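You operate a simulated robot arm through the tools that you are given. There is no shell and no other tool. Be economical: measure what you need, move in short steps, check, and stop when the job is done.

You are at the controls of a simulated two-armed robot. One attempt, no reset.

JOB
Seal the blue vacuum bag and pump it flat, holding the pump steady.
Fine: stand the pump back where it was. Set down upright: hand pump.

The check looks at the end state, three seconds after you hand in, the way a careful person would. Anything else that was tipped, shoved, dropped, spilled or broken makes it a failure. Lids that push on must go on centred and level and be pressed home; caps that screw on are set level and turned clockwise until they are tight.

ROBOT AND FRAMES
Two 7-joint arms with two-finger parallel grippers on one trunk, on a base that drives. Base frame: it is fixed to the floor where the robot stands at the start and does not move with it; the origin is under the middle of the robot, x ahead of it, y to its left, z up. Lengths are in mm, angles in degrees, forces in N, time in s.
The left shoulder is at the start at [70, 163, 1170], the right one opposite. With the tool pointing down near the work surface each hand reaches from about 360 to 880 mm from the robot's upright axis, wherever it stands, measured 20 degrees to its own side. Places, roughly: pump knob [500, -600, 1000]; valve of the blue vacuum bag [500, -400, 800]; zip slider [600, -100, 800]. Payload 3.43 kg a hand.
Tool frame (each hand has its own): the origin (TCP) lies between the finger pads and is the grasp point; the fingertips stand 34 mm ahead of it; z points along the fingers, y is the line along which they close. The gripper opens to 128 mm. The fingers are 24 mm wide and 12 mm thick; the gripper's body (48 by 130 mm) begins 96 mm behind the TCP.
Orientation is told as [roll, pitch, yaw] about the base's x, y, z axes, in that order, counted from this pose: with the fingers straight down and closing along the base's y, the tool's x points along the base's -x, its y along +y and its z along -z.

CONTROLS
- The arms move only by the tool step_arm. It takes "left_moves", "right_moves" or both (then of equal length, played together; a hand with none holds still); each is text: rows parted by semicolons, each of 7 numbers parted by spaces: the shift along the tool's x, y, z in units of 200 mm (1.0 is 200 mm), then the turn, a rotation vector about the tool's x, y, z in units of 45 degrees (1.0 is 45 degrees), then the opening, from 0 (shut) to 1 (fully open). In form: tx ty tz wx wy wz claw; .... A call has 1 to 8 rows; each row is the pose to reach, as a shift and turn from the pose commanded when the call began, along the tool's axes at that moment. A call with a number of a shift or a turn outside -1 to 1 is refused whole. Each row takes 0.2 s and may step no farther than 50 mm and 8.6 degrees from the row before; otherwise, or with a gripper value out of range, the whole call is refused. Where a pose cannot be reached the arm comes as near as it can. A force on the tool above 50 N (or 10 N above the force at the start of the call, whichever is more), or a blocked arm, ends the call early, and 0.2 s more pass. The fingers move at their own pace (about 153 mm/s each) and stop on an object; they squeeze with about 33 N. The grip force told is the motor's: it shows also when the fingers shut on nothing. Time passes only in rows, and 0.2 s behind the last, so rows that repeat a pose let the fingers close. It gives the time, the measured TCP pose, the force on the tool (base axes), the opening and the grip force at its end, in the units of the frame above (readings bear some noise), with the torque about the TCP (base axes, N m) and any sound that the robot's microphone picked up.
- Cameras (640 x 400 px; columns grow to the right, rows downward): "scene" is now at [121.7, -54.9, 1404.1]; the picture's right is [-0.61, -0.79, 0.00], its down [-0.41, 0.32, -0.85] and it looks along [0.67, -0.52, -0.52] (base axes); focal length 214 px, centre (320, 200). "left" rides on the left gripper at [76, 11, -160] in its tool frame; the picture's right is [-0.15, 0.99, 0.00], its down [-0.88, -0.13, -0.46] and it looks along [-0.45, -0.07, 0.89] (tool axes); focal length 234 px, centre (320, 200). "right" rides on the right gripper at [76, -11, -160] in its tool frame; the picture's right is [0.15, 0.99, 0.00], its down [-0.88, 0.13, -0.46] and it looks along [-0.45, 0.07, 0.89] (tool axes); focal length 234 px, centre (320, 200). There is no depth. A picture from a camera that has moved, and an enlarged one, comes with that camera's place and axes in the base frame and with its lens.
- get_image(camera): a new picture of that camera. No time passes.
- raise_lower(by): slides the trunk up (or, below 0, down) by that many mm; the arms and the scene camera ride with it, the base frame stays. It gives what a move gives, with no picture.
- steer(legs): drives the robot by 1 to 6 legs, each [ahead, left, turn to the left] in mm, mm and degrees, along the robot's own axes; the way and the turn of a leg run together, so that a leg with both is an arc; at most 1500 mm and 180 degrees a leg. The arms and the cameras ride along, it lands a little off, and it stops where it bumps. It gives what a move gives.
- turn_head(pan, tilt): turns the head with the scene camera to pan (to the left, within 86 degrees either way) and tilt (down, from -29 to 69), counted from straight ahead of the robot. It gives what a move gives.
- close_up(camera, box): a new picture of the part [left, top, right, bottom] of that camera's present view, enlarged. No time passes.
- job_done(): hands the job in; it is judged then, once.

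Work in short steps. Places have to be worked out from the pictures, the camera data and where the tool is seen: move nearer, look again, correct. Check each grasp and each placing, and mend what went wrong. You have 120 turns and 100 pictures in all, those below and enlarged ones among them. Open the grippers and draw the arms clear of the work before you hand the job in, unless the task says otherwise; then end with one line.

The tools are called after "Call:" by a JSON object that holds its "name" and its "arguments". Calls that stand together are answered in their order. step_arm: Moves the arms, as the interface text tells. Its arguments: {"type":"object","properties":{"left_moves":{"type":"string"},"right_moves":{"type":"string"}},"required":[]} The other tools are called the same way: raise_lower (by) slides the trunk up or down; steer (legs) drives the base; turn_head (pan, tilt) turns the head that bears the scene camera; get_image (camera) takes a picture; close_up (camera, box) takes an enlarged picture of a part of a camera's view; job_done () hands the job in.

At the start:

```text
clock: 0.0
left_tool_pos: [603.3, -106.2, 1242.3]
left_orientation: [-0.1, 0.0, 0.1]
left_wrist_force: [-0.4, 0.0, -0.5]
left_torque: [0.04, 0.01, 0.01]
left_opening: 128.1
left_grip_force: 0.0
right_tool_pos: [340.2, -395.7, 1316.8]
right_orientation: [0.1, 0.0, -0.1]
right_wrist_force: [0.1, -0.4, -0.5]
right_torque: [0.02, 0.01, 0.02]
right_opening: 127.7
right_grip_force: 0.1
trunk travel left (down, up): [-650.0, 290.0]
robot x, y, heading: [-2.0, 3.5, 0.0]
head pan, tilt: [-37.8, 31.5]
```

scene: 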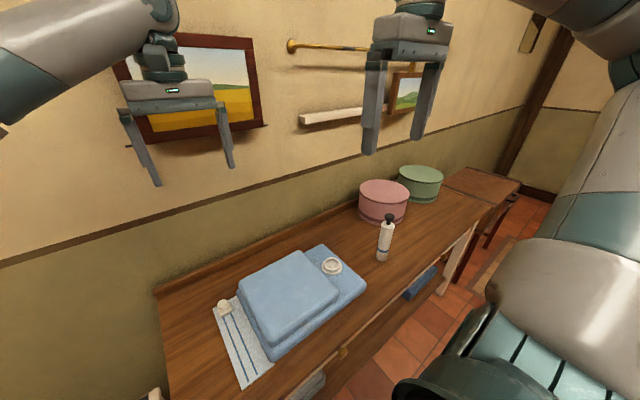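
right: 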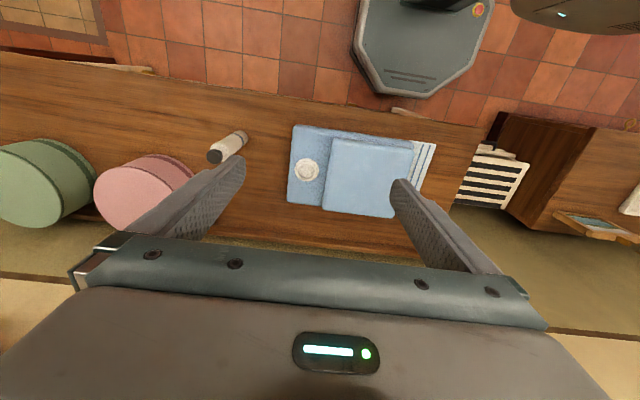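
left: 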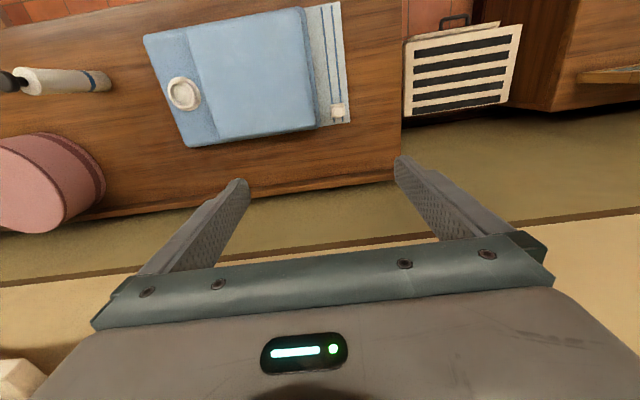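

I'll look closely at the bag, the zip and the pump first.

Call:
{"name": "close_up", "arguments": {"camera": "scene", "box": [190, 230, 390, 390]}}

Call:
{"name": "close_up", "arguments": {"camera": "scene", "box": [310, 160, 450, 290]}}

Call:
{"name": "close_up", "arguments": {"camera": "left", "box": [120, 0, 360, 160]}}

```text
2.50 times, centred on (290, 310) of scene
camera zoom: at [121.7, -54.9, 1404.1], right [-0.61, -0.79, 0.0], down [-0.41, 0.32, -0.85], along [0.67, -0.52, -0.52], focal length 536 px, centre (395, -75)
```

zoom: 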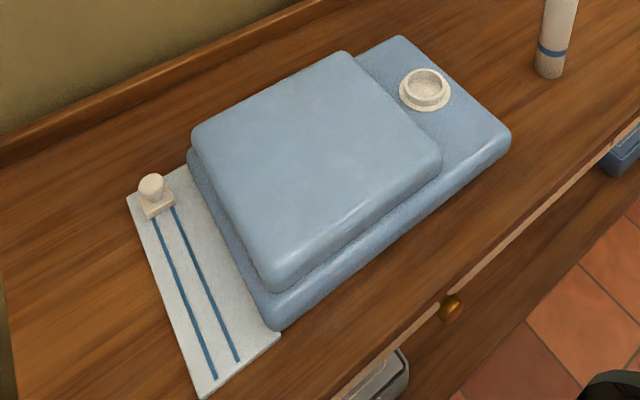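

```text
3.08 times, centred on (380, 225) of scene
camera zoom: at [121.7, -54.9, 1404.1], right [-0.61, -0.79, 0.0], down [-0.41, 0.32, -0.85], along [0.67, -0.52, -0.52], focal length 660 px, centre (135, 123)
```

zoom: 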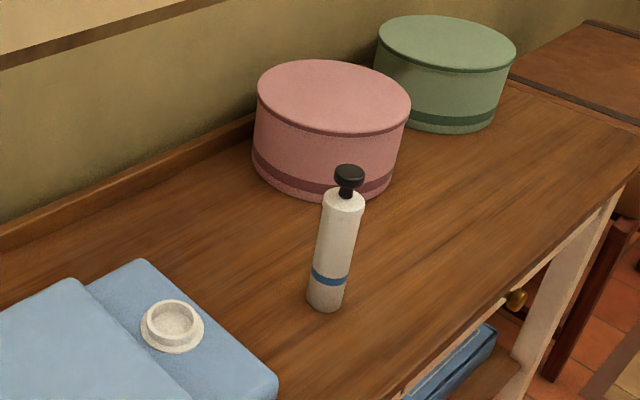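

```text
2.50 times, centred on (240, 80) of left
camera zoom: at [527.0, -94.5, 1403.2], right [0.15, 0.99, 0.0], down [0.88, -0.13, 0.46], along [0.45, -0.07, -0.89], focal length 585 px, centre (520, 500)
```

zoom: 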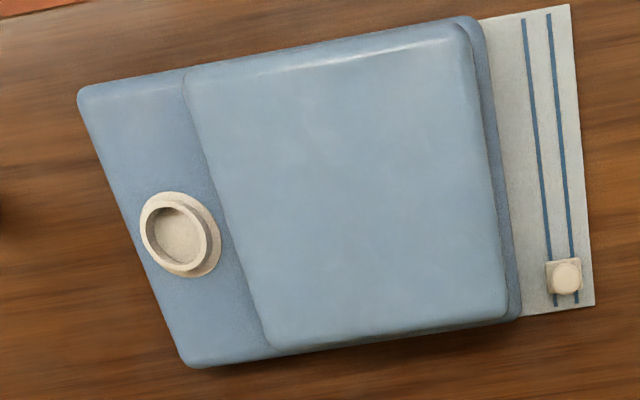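

From the two views the slider knob is near (596, -63, ~815) and the zip runs along -x to about x=388 at y≈-62. The pump stands near y -600. I'll move the base back and to the right so both hands reach the work comfortably.

Call:
{"name": "steer", "arguments": {"legs": [[-100, 0, 0], [0, -240, 0]]}}

Call:
{"name": "turn_head", "arguments": {"pan": -5, "tilt": 40}}

Call:
{"name": "get_image", "arguments": {"camera": "scene"}}

```text
clock: 2.5
left_tool_pos: [501.3, -344.9, 1244.0]
left_orientation: [0.0, 0.0, 0.0]
left_wrist_force: [0.2, 0.1, -0.4]
left_torque: [0.0, -0.02, 0.0]
left_opening: 128.1
left_grip_force: 0.1
right_tool_pos: [238.6, -633.0, 1315.4]
right_orientation: [0.0, -0.1, -0.2]
right_wrist_force: [0.1, 0.0, -0.6]
right_torque: [0.0, 0.01, 0.01]
right_opening: 128.0
right_grip_force: 0.0
trunk travel left (down, up): [-650.0, 290.0]
robot x, y, heading: [-101.9, -238.8, 0.0]
head pan, tilt: [-37.8, 31.5]
```

```text
clock: 3.5
left_tool_pos: [501.0, -344.6, 1244.3]
left_orientation: [0.0, 0.0, 0.0]
left_wrist_force: [-1.2, -0.2, 0.3]
left_torque: [0.01, 0.03, 0.02]
left_opening: 127.9
left_grip_force: 0.1
right_tool_pos: [237.3, -633.6, 1316.5]
right_orientation: [0.1, -0.1, -0.1]
right_wrist_force: [-0.3, 0.4, -0.3]
right_torque: [-0.04, -0.02, 0.02]
right_opening: 128.2
right_grip_force: 0.2
trunk travel left (down, up): [-650.0, 290.0]
robot x, y, heading: [-98.7, -242.7, 0.1]
head pan, tilt: [-5.0, 40.0]
```

```text
93 pictures are left
camera scene: at [33.6, -245.6, 1391.2], right [-0.09, -1.0, 0.0], down [-0.64, 0.06, -0.77], along [0.76, -0.07, -0.64], focal length 214 px, centre (320, 200)
```

scene: 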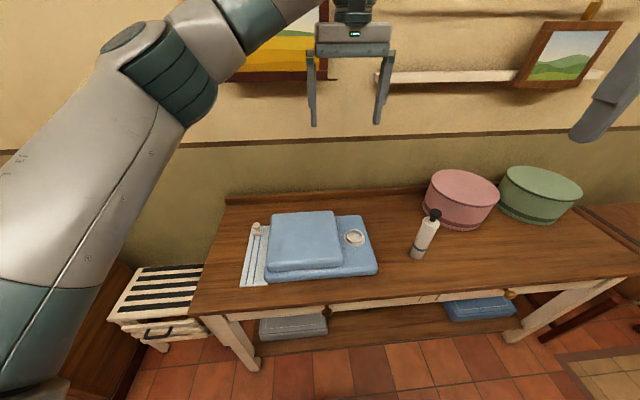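

The base has landed well. I'll bring the left hand toward the slider, turning it so the fingers close along x.

Call:
{"name": "step_arm", "arguments": {"left_moves": "-0.05 0.125 0.08 0 0 0.12 1; -0.1 0.25 0.16 0 0 0.25 1; -0.15 0.375 0.24 0 0 0.37 1; -0.2 0.5 0.32 0 0 0.5 1; -0.25 0.625 0.4 0 0 0.62 1; -0.3 0.75 0.48 0 0 0.75 1; -0.35 0.875 0.56 0 0 0.87 1; -0.4 1 0.64 0 0 1 1"}}

```text
clock: 5.3
left_tool_pos: [582.2, -141.5, 1115.0]
left_orientation: [-0.1, 0.0, -45.2]
left_wrist_force: [0.8, 0.2, 0.8]
left_torque: [0.0, 0.0, 0.0]
left_opening: 128.0
left_grip_force: 0.1
right_tool_pos: [238.6, -632.5, 1317.2]
right_orientation: [-0.1, 0.1, -0.1]
right_wrist_force: [0.7, 0.0, 0.0]
right_torque: [-0.03, 0.01, 0.0]
right_opening: 127.5
right_grip_force: 0.1
trunk travel left (down, up): [-650.0, 290.0]
robot x, y, heading: [-104.9, -238.1, -0.1]
head pan, tilt: [-5.0, 40.0]
```

Continue: finish the turn and come above the slider at z≈1000 for a look.

Call:
{"name": "step_arm", "arguments": {"left_moves": "0.03 0.04 0.07 0 0 0.12 1; 0.06 0.08 0.14 0 0 0.25 1; 0.09 0.12 0.21 0 0 0.37 1; 0.11 0.17 0.28 0 0 0.5 1; 0.14 0.21 0.36 0 0 0.62 1; 0.17 0.25 0.43 0 0 0.75 1; 0.2 0.29 0.5 0 0 0.87 0.7; 0.226 0.332 0.575 0 0 1 0.5"}}

Call:
{"name": "get_image", "arguments": {"camera": "left"}}

Call:
{"name": "close_up", "arguments": {"camera": "scene", "box": [200, 130, 400, 290]}}

```text
clock: 7.1
left_tool_pos: [596.1, -63.7, 1002.2]
left_orientation: [0.0, 0.0, -90.1]
left_wrist_force: [0.3, 0.4, -0.3]
left_torque: [0.01, 0.02, -0.02]
left_opening: 64.1
left_grip_force: 0.1
right_tool_pos: [238.7, -633.8, 1316.5]
right_orientation: [0.0, 0.0, -0.1]
right_wrist_force: [0.8, 0.1, 0.0]
right_torque: [-0.04, 0.01, -0.01]
right_opening: 127.9
right_grip_force: 0.0
trunk travel left (down, up): [-650.0, 290.0]
robot x, y, heading: [-100.3, -237.2, -0.2]
head pan, tilt: [-5.0, 40.0]
```

```text
92 pictures are left
camera left: at [608.6, 11.0, 1160.5], right [0.99, -0.15, 0.0], down [-0.13, -0.88, 0.46], along [-0.07, -0.45, -0.89], focal length 234 px, centre (320, 200)
```

left: 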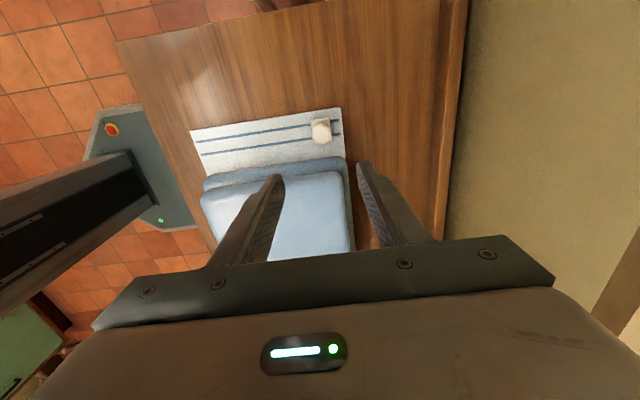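

```text
2.50 times, centred on (300, 210) of scene
camera zoom: at [34.0, -245.4, 1391.1], right [-0.09, -1.0, 0.0], down [-0.64, 0.06, -0.77], along [0.76, -0.07, -0.64], focal length 536 px, centre (370, 175)
```

zoom: 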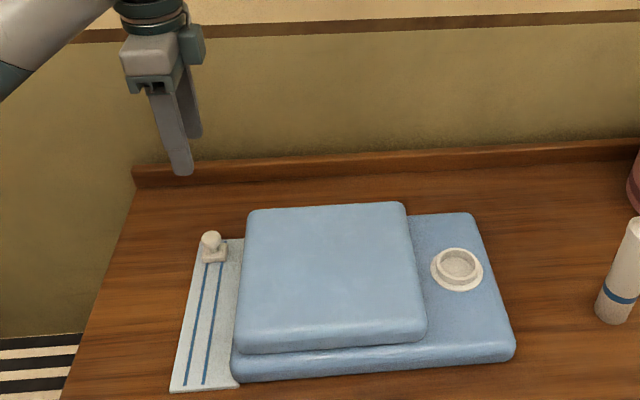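

The estimates for slider y disagree (-45 vs -61), so I'll zoom on it from the wrist.

Call:
{"name": "close_up", "arguments": {"camera": "left", "box": [270, 90, 370, 160]}}

Call:
{"name": "close_up", "arguments": {"camera": "scene", "box": [225, 205, 305, 255]}}

```text
5.71 times, centred on (320, 125) of left
camera zoom: at [608.6, 11.0, 1160.5], right [0.99, -0.15, 0.0], down [-0.13, -0.88, 0.46], along [-0.07, -0.45, -0.89], focal length 1338 px, centre (320, 629)
```

zoom: 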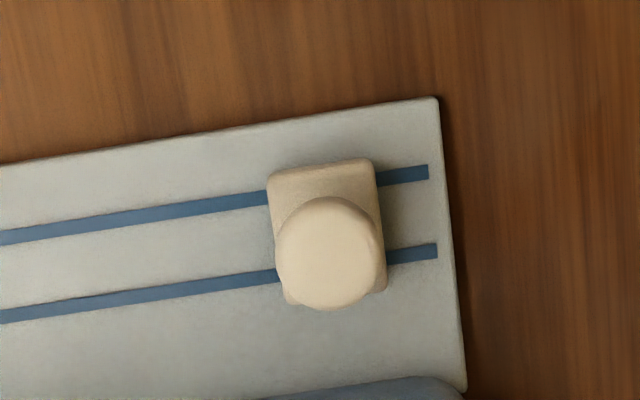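

```text
8.00 times, centred on (265, 230) of scene
camera zoom: at [34.0, -245.4, 1391.1], right [-0.09, -1.0, 0.0], down [-0.64, 0.06, -0.77], along [0.76, -0.07, -0.64], focal length 1716 px, centre (760, -40)
```

zoom: 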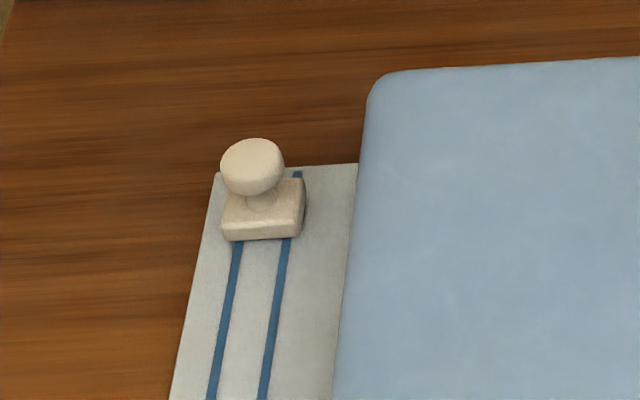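

Better estimates: knob at (599, -58), top z≈814, table ≈777. I'll lower with fingertips to about z≈790, straddling the knob in x.

Call:
{"name": "step_arm", "arguments": {"left_moves": "0.01 0.005 0.2 0 0 0 0.5; 0.02 0.01 0.4 0 0 0 0.5; 0.03 0.015 0.6 0 0 0 0.5; 0.03 0.015 0.7 0 0 0 0.5; 0.03 0.015 0.8 0 0 0 0.5"}}

Call:
{"name": "get_image", "arguments": {"camera": "left"}}

Call:
{"name": "close_up", "arguments": {"camera": "scene", "box": [205, 175, 305, 245]}}

```text
clock: 8.3
left_tool_pos: [598.4, -60.3, 838.9]
left_orientation: [0.1, 0.0, -89.9]
left_wrist_force: [0.5, 0.0, 0.4]
left_torque: [-0.04, 0.01, 0.04]
left_opening: 64.2
left_grip_force: 0.0
right_tool_pos: [238.2, -633.8, 1316.4]
right_orientation: [0.0, 0.0, -0.2]
right_wrist_force: [-0.3, 0.0, 1.1]
right_torque: [-0.03, -0.01, -0.03]
right_opening: 128.3
right_grip_force: 0.0
trunk travel left (down, up): [-650.0, 290.0]
robot x, y, heading: [-98.0, -235.9, 0.0]
head pan, tilt: [-5.0, 40.0]
```

```text
88 pictures are left
camera left: at [610.3, 15.6, 999.3], right [0.99, -0.15, 0.0], down [-0.13, -0.88, 0.46], along [-0.07, -0.45, -0.89], focal length 234 px, centre (320, 200)
```

left: 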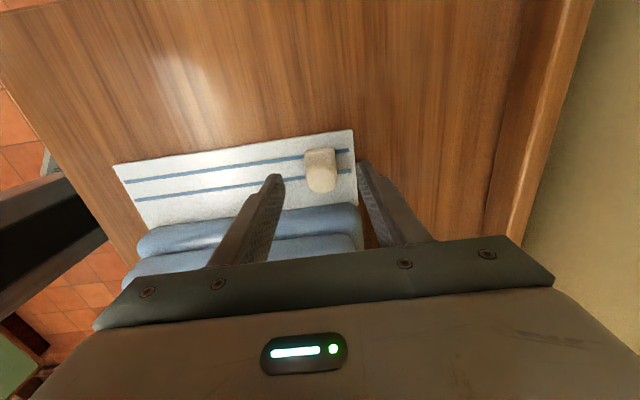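

```text
5.71 times, centred on (255, 210) of scene
camera zoom: at [33.9, -245.8, 1391.1], right [-0.09, -1.0, 0.0], down [-0.64, 0.06, -0.77], along [0.76, -0.07, -0.64], focal length 1226 px, centre (691, 143)
```

zoom: 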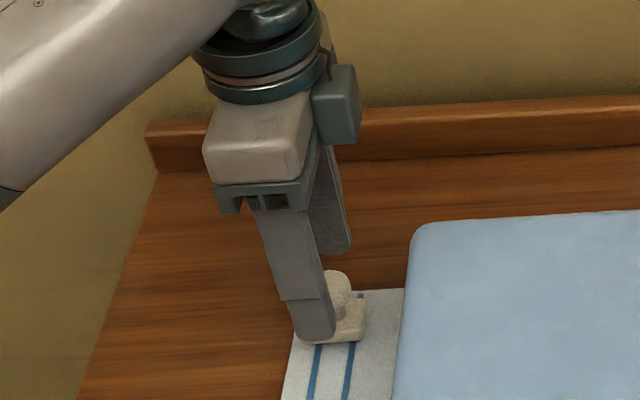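

The knob is between the fingers, centred (x≈599, y≈-58). Lower 13 mm and close.

Call:
{"name": "step_arm", "arguments": {"left_moves": "0.01 0.005 0.035 0 0 0 0.5; 0.01 0.005 0.065 0 0 0 0.5; 0.01 0.005 0.065 0 0 0 0.2; 0.01 0.005 0.065 0 0 0 0.1; 0.01 0.005 0.065 0 0 0 0.1"}}

Call:
{"name": "close_up", "arguments": {"camera": "left", "box": [220, 100, 420, 240]}}

```text
clock: 9.5
left_tool_pos: [598.5, -57.7, 827.4]
left_orientation: [0.0, 0.0, -90.1]
left_wrist_force: [0.4, 0.7, -0.4]
left_torque: [-0.03, -0.01, 0.02]
left_opening: 26.1
left_grip_force: 32.9
right_tool_pos: [239.0, -634.0, 1316.6]
right_orientation: [-0.1, 0.0, 0.0]
right_wrist_force: [-0.5, -0.3, 0.1]
right_torque: [-0.02, -0.03, -0.02]
right_opening: 127.8
right_grip_force: 0.1
trunk travel left (down, up): [-650.0, 290.0]
robot x, y, heading: [-101.8, -239.4, -0.2]
head pan, tilt: [-5.0, 40.0]
```

```text
2.86 times, centred on (320, 170) of left
camera zoom: at [611.1, 17.6, 986.5], right [0.99, -0.15, 0.0], down [-0.13, -0.88, 0.46], along [-0.07, -0.45, -0.89], focal length 669 px, centre (320, 286)
```

zoom: 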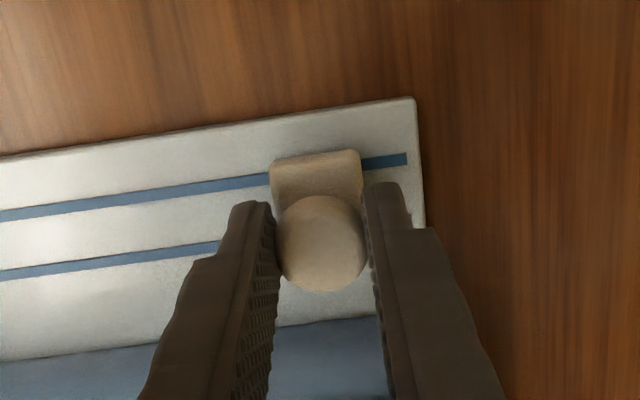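

Knob gripped (26 mm). Slide it along -x, 150 mm first.

Call:
{"name": "step_arm", "arguments": {"left_moves": "0 -0.05 0 0 0 0 0.1; 0 -0.15 0 0 0 0 0.1; 0 -0.25 0 0 0 0 0.1; 0 -0.35 0 0 0 0 0.1; 0 -0.45 0 0 0 0 0.1; 0 -0.55 0 0 0 0 0.1; 0 -0.65 0 0 0 0 0.1; 0 -0.75 0 0 0 0 0.1"}}

Call:
{"name": "close_up", "arguments": {"camera": "left", "box": [220, 100, 420, 240]}}

Call:
{"name": "close_up", "arguments": {"camera": "scene", "box": [200, 180, 320, 300]}}

```text
clock: 11.3
left_tool_pos: [449.8, -56.4, 826.8]
left_orientation: [0.0, 0.0, -90.0]
left_wrist_force: [0.7, -3.1, 0.0]
left_torque: [-0.12, -0.1, 0.0]
left_opening: 26.2
left_grip_force: 32.9
right_tool_pos: [237.6, -633.5, 1316.9]
right_orientation: [0.0, 0.0, -0.1]
right_wrist_force: [0.0, -0.2, -1.0]
right_torque: [0.02, 0.0, 0.01]
right_opening: 127.9
right_grip_force: 0.1
trunk travel left (down, up): [-650.0, 290.0]
robot x, y, heading: [-99.9, -236.6, 0.0]
head pan, tilt: [-5.0, 40.0]
```

```text
2.86 times, centred on (320, 170) of left
camera zoom: at [461.6, 18.2, 986.7], right [0.99, -0.15, 0.0], down [-0.13, -0.88, 0.46], along [-0.07, -0.45, -0.89], focal length 669 px, centre (320, 286)
```

zoom: 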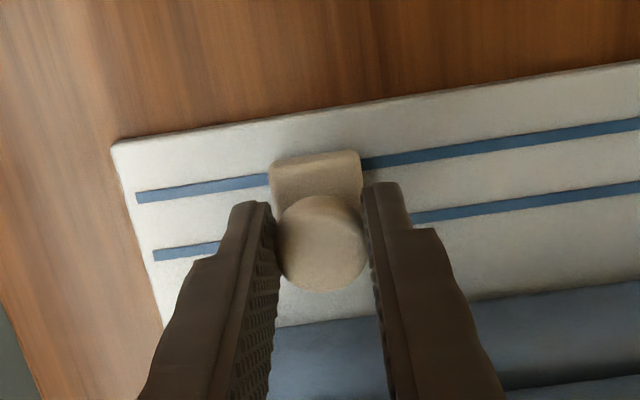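

```text
3.33 times, centred on (260, 240) of scene
camera zoom: at [33.9, -245.9, 1391.1], right [-0.09, -1.0, 0.0], down [-0.64, 0.06, -0.77], along [0.76, -0.07, -0.64], focal length 715 px, centre (520, 67)
```

zoom: 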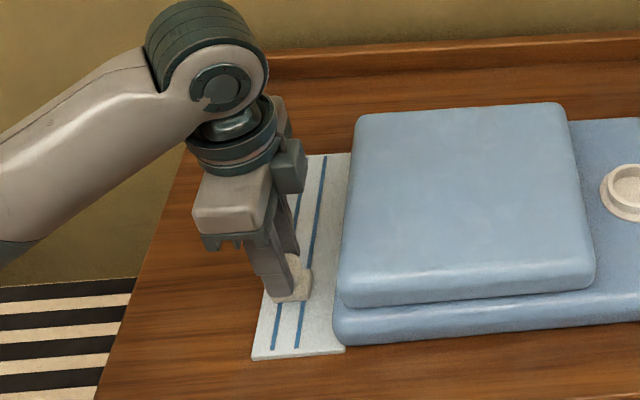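

Slider moves well, bag unmoved. About 37 mm of line remains past the slider; continue in small steps watching force.

Call:
{"name": "step_arm", "arguments": {"left_moves": "0.005 -0.05 0 0 0 0 0.1; 0.005 -0.09 0 0 0 0 0.1; 0.005 -0.12 0 0 0 0 0.1; 0.005 -0.13 0 0 0 0 0.1"}}

Call:
{"name": "close_up", "arguments": {"camera": "left", "box": [220, 100, 420, 240]}}

```text
clock: 12.3
left_tool_pos: [424.1, -56.0, 826.5]
left_orientation: [0.0, 0.0, -90.1]
left_wrist_force: [0.7, -7.0, -0.3]
left_torque: [-0.34, -0.02, -0.03]
left_opening: 26.4
left_grip_force: 32.8
right_tool_pos: [239.2, -633.7, 1315.7]
right_orientation: [-0.1, 0.0, 0.0]
right_wrist_force: [-0.3, 0.3, 0.2]
right_torque: [-0.01, 0.01, -0.03]
right_opening: 127.8
right_grip_force: 0.1
trunk travel left (down, up): [-650.0, 290.0]
robot x, y, heading: [-101.8, -240.6, -0.0]
head pan, tilt: [-5.0, 40.0]
```

```text
2.86 times, centred on (320, 170) of left
camera zoom: at [435.4, 18.5, 986.8], right [0.99, -0.15, 0.0], down [-0.13, -0.88, 0.46], along [-0.07, -0.45, -0.89], focal length 669 px, centre (320, 286)
```

zoom: 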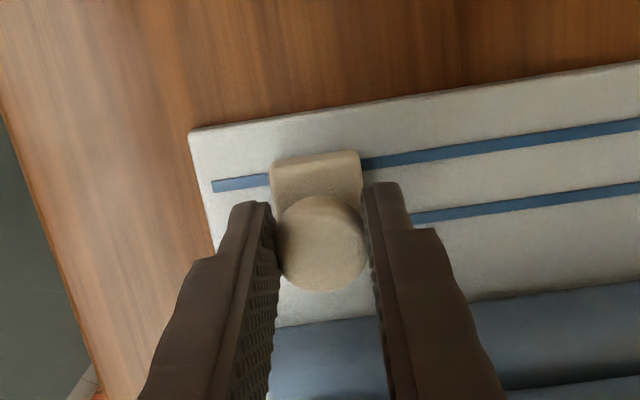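

No end stop yet; the sideways force (-7 N y) says the track lies slightly toward -y, so I'll give way and advance in 4 mm steps.

Call:
{"name": "step_arm", "arguments": {"left_moves": "-0.01 -0.02 0 0 0 0 0.1; -0.01 -0.04 0 0 0 0 0.1; -0.01 -0.06 0 0 0 0 0.1"}}

Call:
{"name": "close_up", "arguments": {"camera": "left", "box": [220, 100, 420, 240]}}

```text
clock: 13.1
left_tool_pos: [412.5, -57.5, 826.5]
left_orientation: [-0.1, 0.0, -90.0]
left_wrist_force: [3.9, -0.7, 0.8]
left_torque: [0.01, -0.01, 0.2]
left_opening: 26.5
left_grip_force: 32.5
right_tool_pos: [240.1, -633.9, 1316.5]
right_orientation: [0.1, 0.0, -0.1]
right_wrist_force: [0.6, 0.1, -0.3]
right_torque: [-0.01, 0.0, -0.01]
right_opening: 128.1
right_grip_force: 0.0
trunk travel left (down, up): [-650.0, 290.0]
robot x, y, heading: [-105.2, -238.8, -0.1]
head pan, tilt: [-5.0, 40.0]
```

```text
2.86 times, centred on (320, 170) of left
camera zoom: at [424.1, 17.0, 986.9], right [0.99, -0.15, 0.0], down [-0.13, -0.88, 0.46], along [-0.07, -0.45, -0.89], focal length 669 px, centre (320, 286)
```

zoom: 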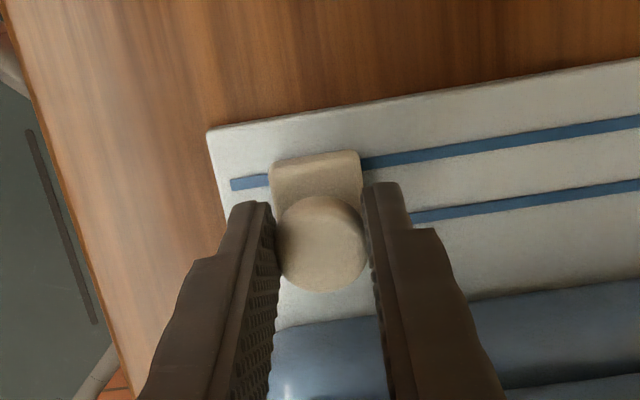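

The line end moved only ~5 mm relative to the slider over the last 11 mm, with force in x: the slider is at its end stop. I'll release and check from the scene.

Call:
{"name": "step_arm", "arguments": {"left_moves": "0 0 0 0 0 0 0.3; 0 0 0 0 0 0 0.45; 0 0 -0.05 0 0 0 0.45; 0 0 -0.2 0 0 0 0.45; 0 0 -0.4 0 0 0 0.5; 0 0 -0.6 0 0 0 0.5; 0.0 0.2 -0.8 0 0 0 0.5; 0.1 0.4 -0.9 0 0 0 0.5"}}

Call:
{"name": "get_image", "arguments": {"camera": "scene"}}

Call:
{"name": "close_up", "arguments": {"camera": "scene", "box": [230, 200, 390, 300]}}

Call:
{"name": "close_up", "arguments": {"camera": "scene", "box": [225, 245, 305, 295]}}

```text
refused: row 7 steps farther than a row can; nothing moved
```

```text
81 pictures are left
camera scene: at [34.6, -245.6, 1391.0], right [-0.09, -1.0, 0.0], down [-0.64, 0.06, -0.77], along [0.76, -0.07, -0.64], focal length 214 px, centre (320, 200)
```

scene: 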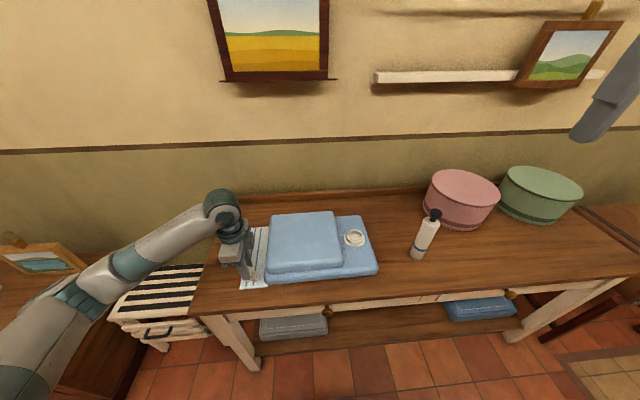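

```text
4.00 times, centred on (310, 250) of scene
camera zoom: at [34.6, -245.6, 1391.0], right [-0.09, -1.0, 0.0], down [-0.64, 0.06, -0.77], along [0.76, -0.07, -0.64], focal length 858 px, centre (360, 0)
```

zoom: 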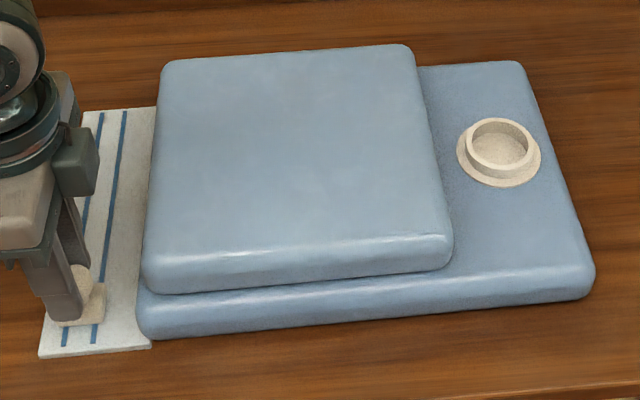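

```text
8.00 times, centred on (265, 270) of scene
camera zoom: at [34.6, -245.6, 1391.0], right [-0.09, -1.0, 0.0], down [-0.64, 0.06, -0.77], along [0.76, -0.07, -0.64], focal length 1716 px, centre (760, -360)
```

zoom: 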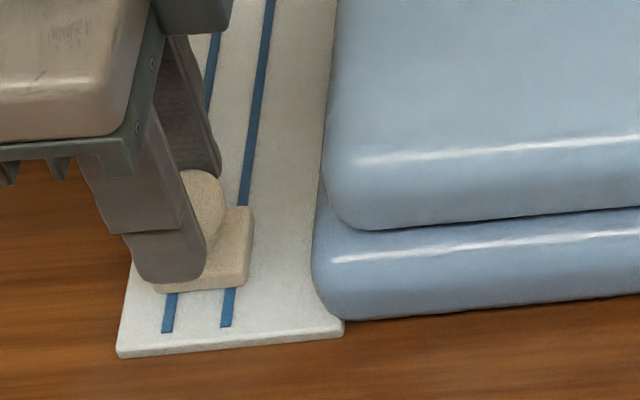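

The slider sits at the mirror of its start margin: closed. Release and lift, keeping to the row limit.

Call:
{"name": "step_arm", "arguments": {"left_moves": "0 0 0 0 0 0 0.3; 0 0 0 0 0 0 0.45; 0 0 -0.05 0 0 0 0.45; 0 0 -0.2 0 0 0 0.45; 0 0 -0.4 0 0 0 0.5; 0 0 -0.6 0 0 0 0.5; 0 0 -0.8 0 0 0 0.5; 0 0 -1 0 0 0 0.5"}}

Call:
{"name": "get_image", "arguments": {"camera": "left"}}

Call:
{"name": "close_up", "arguments": {"camera": "scene", "box": [380, 180, 480, 270]}}

Call:
{"name": "close_up", "arguments": {"camera": "scene", "box": [225, 200, 385, 300]}}

```text
clock: 14.9
left_tool_pos: [411.2, -58.3, 1028.3]
left_orientation: [0.0, -0.1, -89.9]
left_wrist_force: [-0.5, -0.2, 0.7]
left_torque: [0.0, -0.01, 0.01]
left_opening: 63.8
left_grip_force: 0.0
right_tool_pos: [238.3, -636.0, 1315.6]
right_orientation: [0.0, 0.0, 0.0]
right_wrist_force: [-0.3, -0.2, -0.1]
right_torque: [0.02, -0.03, -0.03]
right_opening: 128.0
right_grip_force: 0.1
trunk travel left (down, up): [-650.0, 290.0]
robot x, y, heading: [-102.3, -237.1, 0.2]
head pan, tilt: [-5.0, 40.0]
```

```text
78 pictures are left
camera left: at [423.2, 16.5, 1188.6], right [0.99, -0.15, 0.0], down [-0.13, -0.88, 0.46], along [-0.07, -0.45, -0.89], focal length 234 px, centre (320, 200)
```

left: 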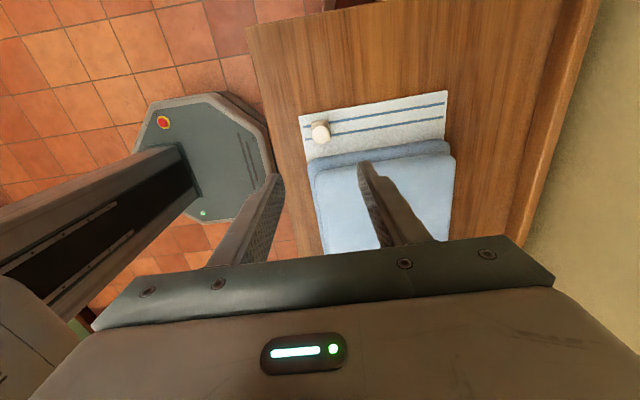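

```text
4.44 times, centred on (430, 225) of scene
camera zoom: at [32.9, -246.4, 1391.1], right [-0.09, -1.0, 0.0], down [-0.64, 0.06, -0.77], along [0.76, -0.07, -0.64], focal length 953 px, centre (-169, 89)
```

zoom: 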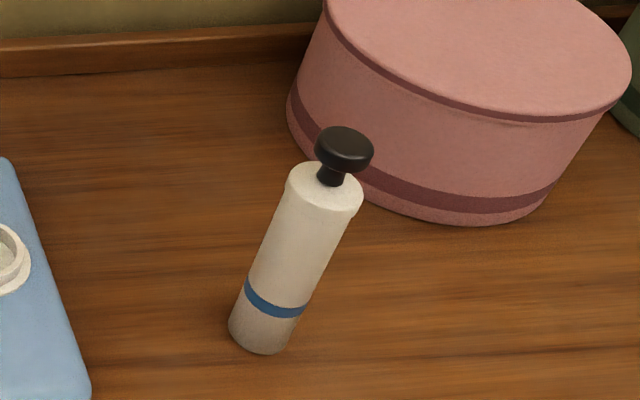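

```text
4.00 times, centred on (305, 250) of scene
camera zoom: at [32.9, -246.4, 1391.1], right [-0.09, -1.0, 0.0], down [-0.64, 0.06, -0.77], along [0.76, -0.07, -0.64], focal length 858 px, centre (380, 0)
```

zoom: 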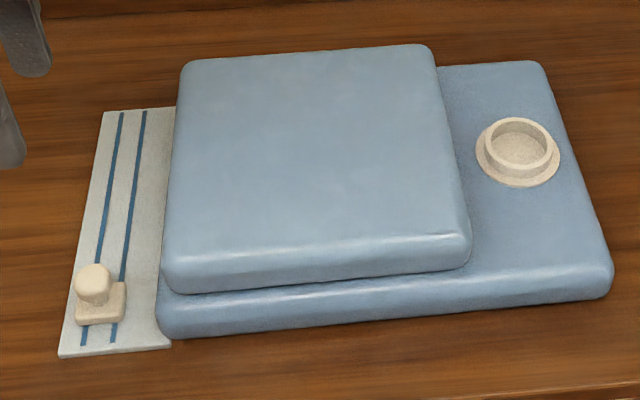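

The zip is closed. The pump is around (438, -613), table ≈777, body ≈45 mm wide up to z≈944, knob top ≈978. I'll bring the right hand in, slanting its fingers forward (30° below horizontal), so the left hand can later work the knob from above.

Call:
{"name": "step_arm", "arguments": {"right_moves": "-0.03 0.01 0.12 0 -0.125 0 1; -0.06 0.02 0.24 0 -0.25 0 1; -0.09 0.03 0.36 0 -0.375 0 1; -0.12 0.05 0.48 0 -0.5 0 1; -0.16 0.07 0.6 0 -0.625 0 1; -0.2 0.08 0.72 0 -0.75 0 1; -0.23 0.1 0.85 0 -0.875 0 1; -0.26 0.105 0.98 0 -1 0 1"}}

Call:
{"name": "get_image", "arguments": {"camera": "right"}}

```text
clock: 16.7
left_tool_pos: [413.5, -59.7, 1026.6]
left_orientation: [-0.1, 0.1, -90.1]
left_wrist_force: [0.8, -1.2, -0.6]
left_torque: [0.06, 0.0, 0.02]
left_opening: 63.8
left_grip_force: 0.0
right_tool_pos: [338.8, -658.7, 1157.3]
right_orientation: [0.2, -44.9, -0.2]
right_wrist_force: [-0.5, -0.4, 0.3]
right_torque: [0.04, -0.01, 0.0]
right_opening: 128.1
right_grip_force: 0.1
right hand out of reach, approached as far as the arm can: row 6, 7, 8
trunk travel left (down, up): [-650.0, 290.0]
robot x, y, heading: [-100.7, -240.6, -0.1]
head pan, tilt: [-5.0, 40.0]
```

```text
75 pictures are left
camera right: at [171.2, -670.9, 1217.6], right [-0.1, 0.99, -0.1], down [0.3, 0.13, 0.94], along [0.95, 0.07, -0.31], focal length 234 px, centre (320, 200)
```

right: 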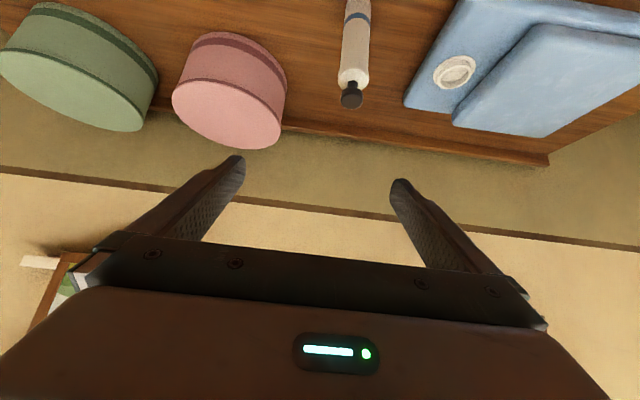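

The arm is too folded that close in. I'll back the base 120 mm, which keeps everything inside both hands' reach.

Call:
{"name": "steer", "arguments": {"legs": [[-120, 0, 0]]}}

```text
clock: 17.9
left_tool_pos: [294.8, -57.8, 1027.9]
left_orientation: [0.0, -0.1, -89.9]
left_wrist_force: [-0.3, 1.0, 0.0]
left_torque: [0.02, -0.03, -0.01]
left_opening: 64.0
left_grip_force: 0.0
right_tool_pos: [220.0, -655.8, 1158.2]
right_orientation: [0.1, -44.8, 0.0]
right_wrist_force: [0.1, -0.4, 0.7]
right_torque: [-0.01, 0.03, 0.01]
right_opening: 128.0
right_grip_force: 0.0
trunk travel left (down, up): [-650.0, 290.0]
robot x, y, heading: [-219.9, -236.9, 0.1]
head pan, tilt: [-5.0, 40.0]
```

Call:
{"name": "step_arm", "arguments": {"right_moves": "0.06 0.04 0.15 0 -0.06 0 1; 0.12 0.08 0.3 0 -0.12 0 1; 0.18 0.12 0.45 0 -0.18 0 1; 0.24 0.16 0.6 0 -0.24 0 1; 0.3 0.19 0.75 0 -0.3 0 1; 0.347 0.215 0.912 0 -0.333 0 1"}}

Call:
{"name": "get_image", "arguments": {"camera": "right"}}

Call:
{"name": "get_image", "arguments": {"camera": "scene"}}

```text
clock: 19.5
left_tool_pos: [295.1, -57.9, 1029.0]
left_orientation: [0.0, 0.0, -89.9]
left_wrist_force: [0.6, -0.7, -0.6]
left_torque: [-0.01, 0.0, -0.01]
left_opening: 64.2
left_grip_force: 0.1
right_tool_pos: [349.5, -627.8, 1085.6]
right_orientation: [-0.2, -71.7, 0.3]
right_wrist_force: [0.6, 1.0, 0.3]
right_torque: [0.02, -0.01, -0.01]
right_opening: 128.1
right_grip_force: 0.1
right hand out of reach, approached as far as the arm can: row 1, 2, 3, 4, 5, 6
trunk travel left (down, up): [-650.0, 290.0]
robot x, y, heading: [-220.2, -235.9, -0.1]
head pan, tilt: [-5.0, 40.0]
stopped in row 6 (right hand): the arm was blocked; the commanded pose is now the measured one
```

```text
74 pictures are left
camera right: at [171.8, -639.7, 1064.8], right [-0.05, 0.99, -0.14], down [-0.15, 0.13, 0.98], along [0.99, 0.07, 0.15], focal length 234 px, centre (320, 200)
```

right: 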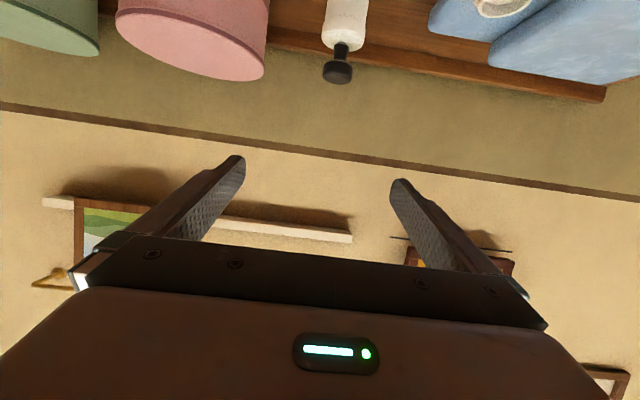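

```text
73 pictures are left
camera scene: at [-83.6, -244.9, 1391.1], right [-0.09, -1.0, 0.0], down [-0.64, 0.06, -0.77], along [0.76, -0.07, -0.64], focal length 214 px, centre (320, 200)
```

scene: 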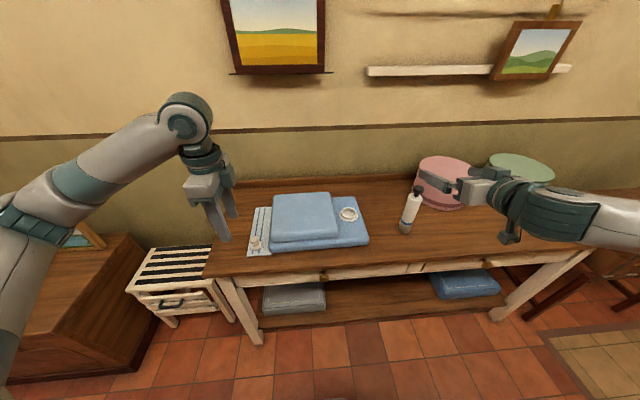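

The right arm is still folded too tight for a slanted grip. I'll back up 70 mm more and shift 100 mm right so both arms get room.

Call:
{"name": "steer", "arguments": {"legs": [[-70, 0, 0], [0, -100, 0]]}}

```text
clock: 21.3
left_tool_pos: [223.7, -158.0, 1027.9]
left_orientation: [0.1, 0.0, -90.1]
left_wrist_force: [-0.1, -0.3, -0.4]
left_torque: [0.0, -0.01, 0.0]
left_opening: 64.0
left_grip_force: 0.0
right_tool_pos: [274.6, -726.9, 1085.4]
right_orientation: [-0.1, -71.6, 0.1]
right_wrist_force: [0.1, 0.0, 0.1]
right_torque: [0.01, -0.02, 0.0]
right_opening: 127.8
right_grip_force: 0.1
trunk travel left (down, up): [-650.0, 290.0]
robot x, y, heading: [-285.5, -339.7, -0.0]
head pan, tilt: [-5.0, 40.0]
```

Call:
{"name": "step_arm", "arguments": {"right_moves": "0.09 0.11 0.06 0 0.05 0 1; 0.18 0.23 0.12 0 0.1 0 1; 0.27 0.34 0.18 0 0.15 0 1; 0.36 0.46 0.23 0 0.2 0 1; 0.459 0.57 0.285 0 0.258 0 1"}}

Call:
{"name": "get_image", "arguments": {"camera": "right"}}

Call:
{"name": "get_image", "arguments": {"camera": "scene"}}

```text
clock: 22.5
left_tool_pos: [226.0, -155.9, 1027.4]
left_orientation: [-0.1, -0.2, -90.1]
left_wrist_force: [-0.2, 0.7, 0.2]
left_torque: [-0.02, 0.02, 0.0]
left_opening: 63.9
left_grip_force: 0.1
right_tool_pos: [305.7, -612.1, 987.1]
right_orientation: [-0.3, -59.5, 0.1]
right_wrist_force: [-0.1, 0.6, -0.1]
right_torque: [0.01, -0.02, -0.03]
right_opening: 127.9
right_grip_force: 0.0
right hand out of reach, approached as far as the arm can: row 2, 3, 4, 5
trunk travel left (down, up): [-650.0, 290.0]
robot x, y, heading: [-288.2, -332.9, 0.0]
head pan, tilt: [-5.0, 40.0]
```

```text
72 pictures are left
camera right: at [127.8, -624.0, 1005.1], right [-0.07, 0.99, -0.13], down [0.05, 0.13, 0.99], along [1.0, 0.06, -0.06], focal length 234 px, centre (320, 200)
```

right: 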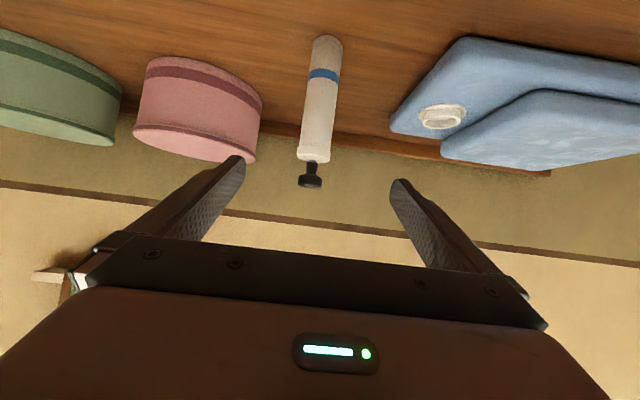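

```text
71 pictures are left
camera scene: at [-153.0, -342.6, 1391.0], right [-0.09, -1.0, 0.0], down [-0.64, 0.06, -0.77], along [0.76, -0.07, -0.64], focal length 214 px, centre (320, 200)
```

scene: 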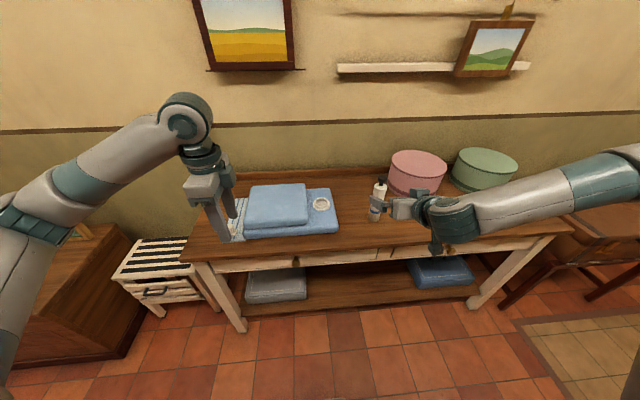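

The slant pose is nearly reached and gets easier forward. The pump axis reads (438, -618). I'll lower and advance partway with the opening narrowed.

Call:
{"name": "step_arm", "arguments": {"right_moves": "0.06 -0.01 0.05 0 0 0 0.75; 0.11 -0.025 0.15 0 0 0 0.7; 0.11 -0.025 0.3 0 0 0 0.7; 0.11 -0.025 0.45 0 0 0 0.7"}}

Call:
{"name": "get_image", "arguments": {"camera": "right"}}

Call:
{"name": "close_up", "arguments": {"camera": "scene", "box": [330, 140, 470, 260]}}

```text
clock: 23.5
left_tool_pos: [226.7, -156.5, 1027.4]
left_orientation: [-0.1, -0.1, -90.1]
left_wrist_force: [0.2, -0.1, 0.1]
left_torque: [-0.01, 0.0, 0.0]
left_opening: 63.8
left_grip_force: 0.0
right_tool_pos: [380.5, -609.5, 958.1]
right_orientation: [-0.7, -58.5, 0.1]
right_wrist_force: [0.5, 0.2, -0.3]
right_torque: [-0.01, 0.0, 0.0]
right_opening: 89.8
right_grip_force: 0.1
right hand out of reach, approached as far as the arm can: row 1, 2, 3, 4
trunk travel left (down, up): [-650.0, 290.0]
robot x, y, heading: [-291.4, -338.0, -0.1]
head pan, tilt: [-5.0, 40.0]
```

```text
70 pictures are left
camera right: at [203.2, -620.2, 978.6], right [-0.07, 0.99, -0.13], down [0.07, 0.14, 0.99], along [0.99, 0.06, -0.08], focal length 234 px, centre (320, 200)
```

right: 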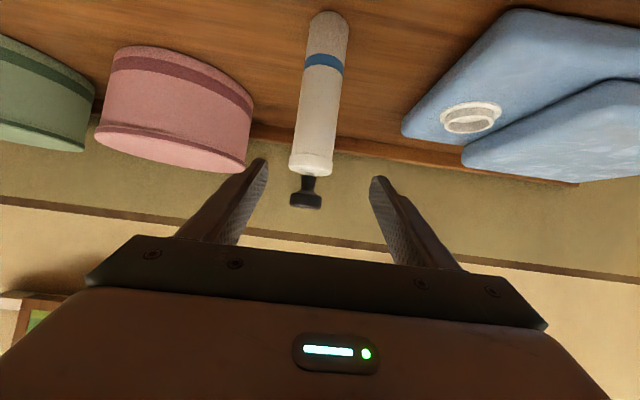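

```text
3.33 times, centred on (400, 200) of scene
camera zoom: at [-152.9, -342.9, 1391.0], right [-0.09, -1.0, 0.0], down [-0.64, 0.06, -0.77], along [0.76, -0.07, -0.64], focal length 715 px, centre (53, 200)
```

zoom: 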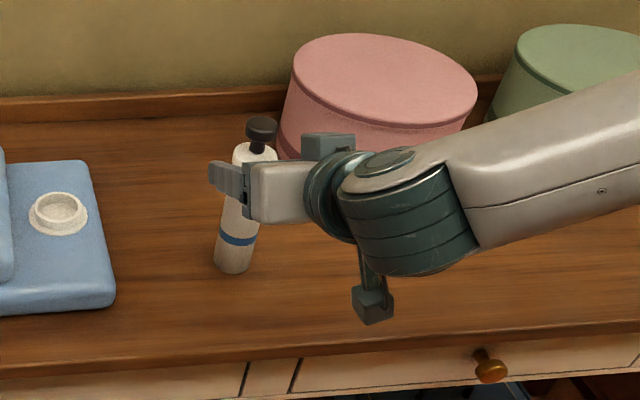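

The arm is again limited (z stuck ~40 mm high): the wrist is bent hard because the forearm comes from the right. I'll back off and yaw the fingers 40° to the left (pointing forward-left), which suits the arm better.

Call:
{"name": "step_arm", "arguments": {"right_moves": "-0.01 -0.06 -0.06 -0.09 0 -0.06 0.7; -0.02 -0.12 -0.12 -0.19 0 -0.11 0.7; -0.03 -0.18 -0.18 -0.28 0 -0.17 0.7; -0.04 -0.24 -0.22 -0.38 0 -0.23 0.7; -0.05 -0.3 -0.25 -0.47 0 -0.29 0.7; -0.06 -0.36 -0.28 -0.57 0 -0.34 0.7; -0.07 -0.42 -0.3 -0.66 0 -0.4 0.7; -0.07 -0.485 -0.3 -0.76 0 -0.46 0.7"}}

Call:
{"name": "get_image", "arguments": {"camera": "right"}}

Call:
{"name": "get_image", "arguments": {"camera": "scene"}}

```text
clock: 25.3
left_tool_pos: [225.5, -156.5, 1028.9]
left_orientation: [0.1, 0.0, -90.1]
left_wrist_force: [0.7, 0.1, -0.9]
left_torque: [-0.01, -0.01, -0.01]
left_opening: 64.0
left_grip_force: 0.1
right_tool_pos: [334.3, -706.3, 1001.4]
right_orientation: [-1.5, -59.6, 41.3]
right_wrist_force: [0.0, -0.6, 0.0]
right_torque: [0.03, 0.0, 0.02]
right_opening: 89.7
right_grip_force: 0.1
right hand out of reach, approached as far as the arm can: row 1, 2
trunk travel left (down, up): [-650.0, 290.0]
robot x, y, heading: [-290.1, -335.9, -0.3]
head pan, tilt: [-5.0, 40.0]
```

```text
68 pictures are left
camera right: at [205.9, -828.9, 1016.9], right [-0.69, 0.71, -0.14], down [-0.05, 0.14, 0.99], along [0.72, 0.69, -0.06], focal length 234 px, centre (320, 200)
```

right: 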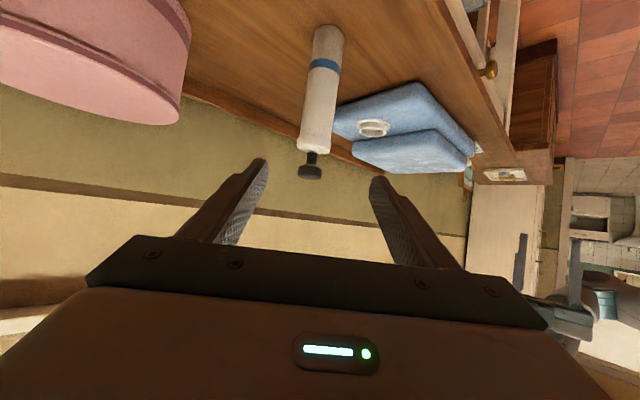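

```text
67 pictures are left
camera scene: at [-153.8, -343.9, 1391.1], right [-0.09, -1.0, 0.0], down [-0.64, 0.06, -0.77], along [0.76, -0.07, -0.64], focal length 214 px, centre (320, 200)
```

scene: 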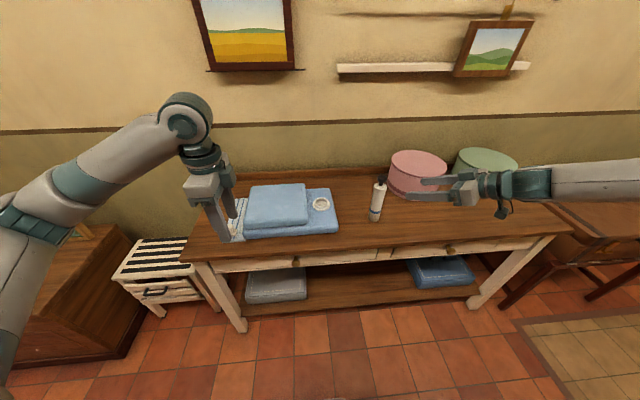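

Now the hand reaches properly. Intersecting the views gives the pump at about (446, -621). I advance to within ~65 mm and look again.

Call:
{"name": "step_arm", "arguments": {"right_moves": "0.1 -0.02 0.1 0 0 0 0.7; 0.2 -0.05 0.2 0 0 0 0.7; 0.2 -0.05 0.35 0 0 0 0.7; 0.2 -0.05 0.5 0 0 0 0.7; 0.2 -0.05 0.6 0 0 0 0.7"}}

Call:
{"name": "get_image", "arguments": {"camera": "right"}}

Call:
{"name": "close_up", "arguments": {"camera": "scene", "box": [330, 140, 470, 260]}}

```text
clock: 26.5
left_tool_pos: [226.0, -156.2, 1027.0]
left_orientation: [-0.1, 0.0, -90.1]
left_wrist_force: [1.1, 0.1, -0.2]
left_torque: [-0.01, 0.02, 0.01]
left_opening: 63.8
left_grip_force: 0.1
right_tool_pos: [405.2, -661.4, 904.4]
right_orientation: [-1.3, -59.7, 41.2]
right_wrist_force: [-0.2, -0.2, 0.2]
right_torque: [-0.02, 0.01, -0.03]
right_opening: 89.5
right_grip_force: 0.1
trunk travel left (down, up): [-650.0, 290.0]
robot x, y, heading: [-288.1, -335.2, -0.4]
head pan, tilt: [-5.0, 40.0]
```

```text
66 pictures are left
camera right: at [276.7, -783.6, 921.8], right [-0.69, 0.71, -0.14], down [-0.05, 0.14, 0.99], along [0.72, 0.69, -0.06], focal length 234 px, centre (320, 200)
```

right: 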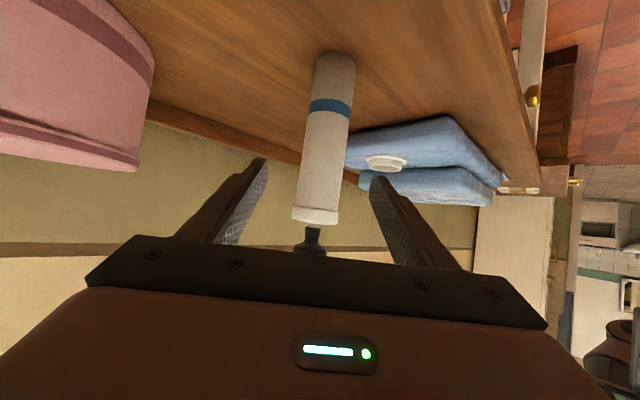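

```text
3.33 times, centred on (400, 200) of scene
camera zoom: at [-153.5, -343.4, 1391.0], right [-0.09, -1.0, 0.0], down [-0.64, 0.06, -0.77], along [0.76, -0.07, -0.64], focal length 715 px, centre (53, 200)
```

zoom: 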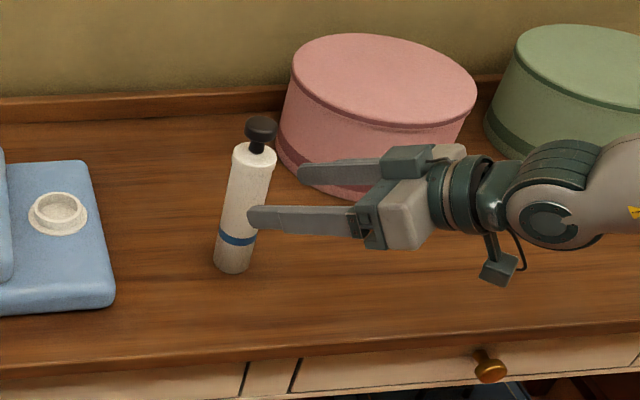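

The pump is centred between the fingertips. Advance the last 66 mm and close on the body.

Call:
{"name": "step_arm", "arguments": {"right_moves": "0 0 0.12 0 0 0 0.7; 0 0 0.24 0 0 0 0.7; 0 0 0.33 0 0 0 0.7"}}

Call:
{"name": "get_image", "arguments": {"camera": "right"}}

Call:
{"name": "close_up", "arguments": {"camera": "scene", "box": [330, 140, 470, 260]}}

```text
clock: 27.3
left_tool_pos: [225.1, -156.4, 1028.3]
left_orientation: [0.0, 0.0, -90.1]
left_wrist_force: [0.7, -0.4, -0.6]
left_torque: [-0.01, 0.03, 0.01]
left_opening: 64.3
left_grip_force: 0.1
right_tool_pos: [449.0, -626.4, 875.4]
right_orientation: [-1.5, -59.7, 41.2]
right_wrist_force: [-0.5, 0.3, 0.0]
right_torque: [-0.02, 0.0, 0.0]
right_opening: 89.4
right_grip_force: 0.1
right hand out of reach, approached as far as the arm can: row 3
trunk travel left (down, up): [-650.0, 290.0]
robot x, y, heading: [-288.2, -335.1, -0.2]
head pan, tilt: [-5.0, 40.0]
```

```text
64 pictures are left
camera right: at [319.6, -747.6, 893.2], right [-0.69, 0.71, -0.14], down [-0.05, 0.14, 0.99], along [0.72, 0.69, -0.06], focal length 234 px, centre (320, 200)
```

right: 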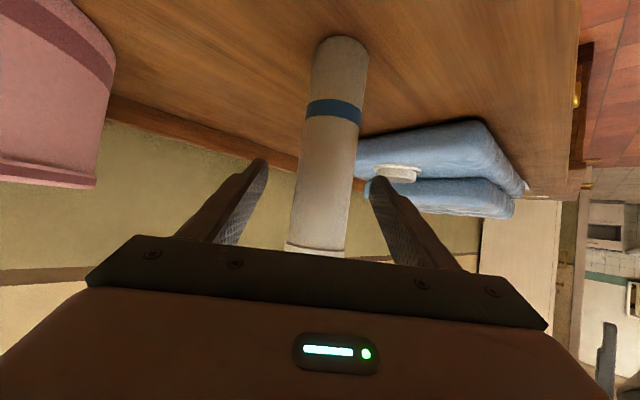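

```text
3.33 times, centred on (400, 200) of scene
camera zoom: at [-153.8, -343.5, 1391.1], right [-0.09, -1.0, 0.0], down [-0.64, 0.06, -0.77], along [0.76, -0.07, -0.64], focal length 715 px, centre (53, 200)
```

zoom: 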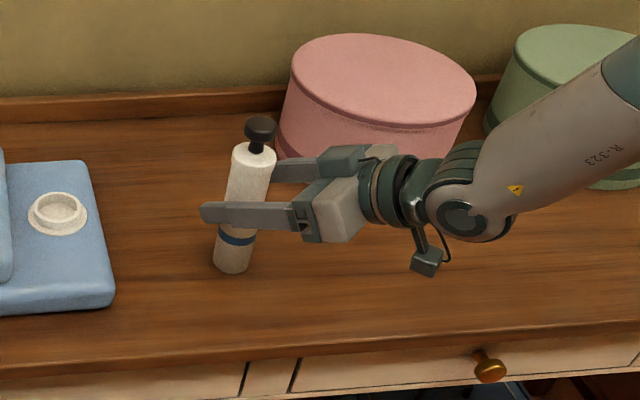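

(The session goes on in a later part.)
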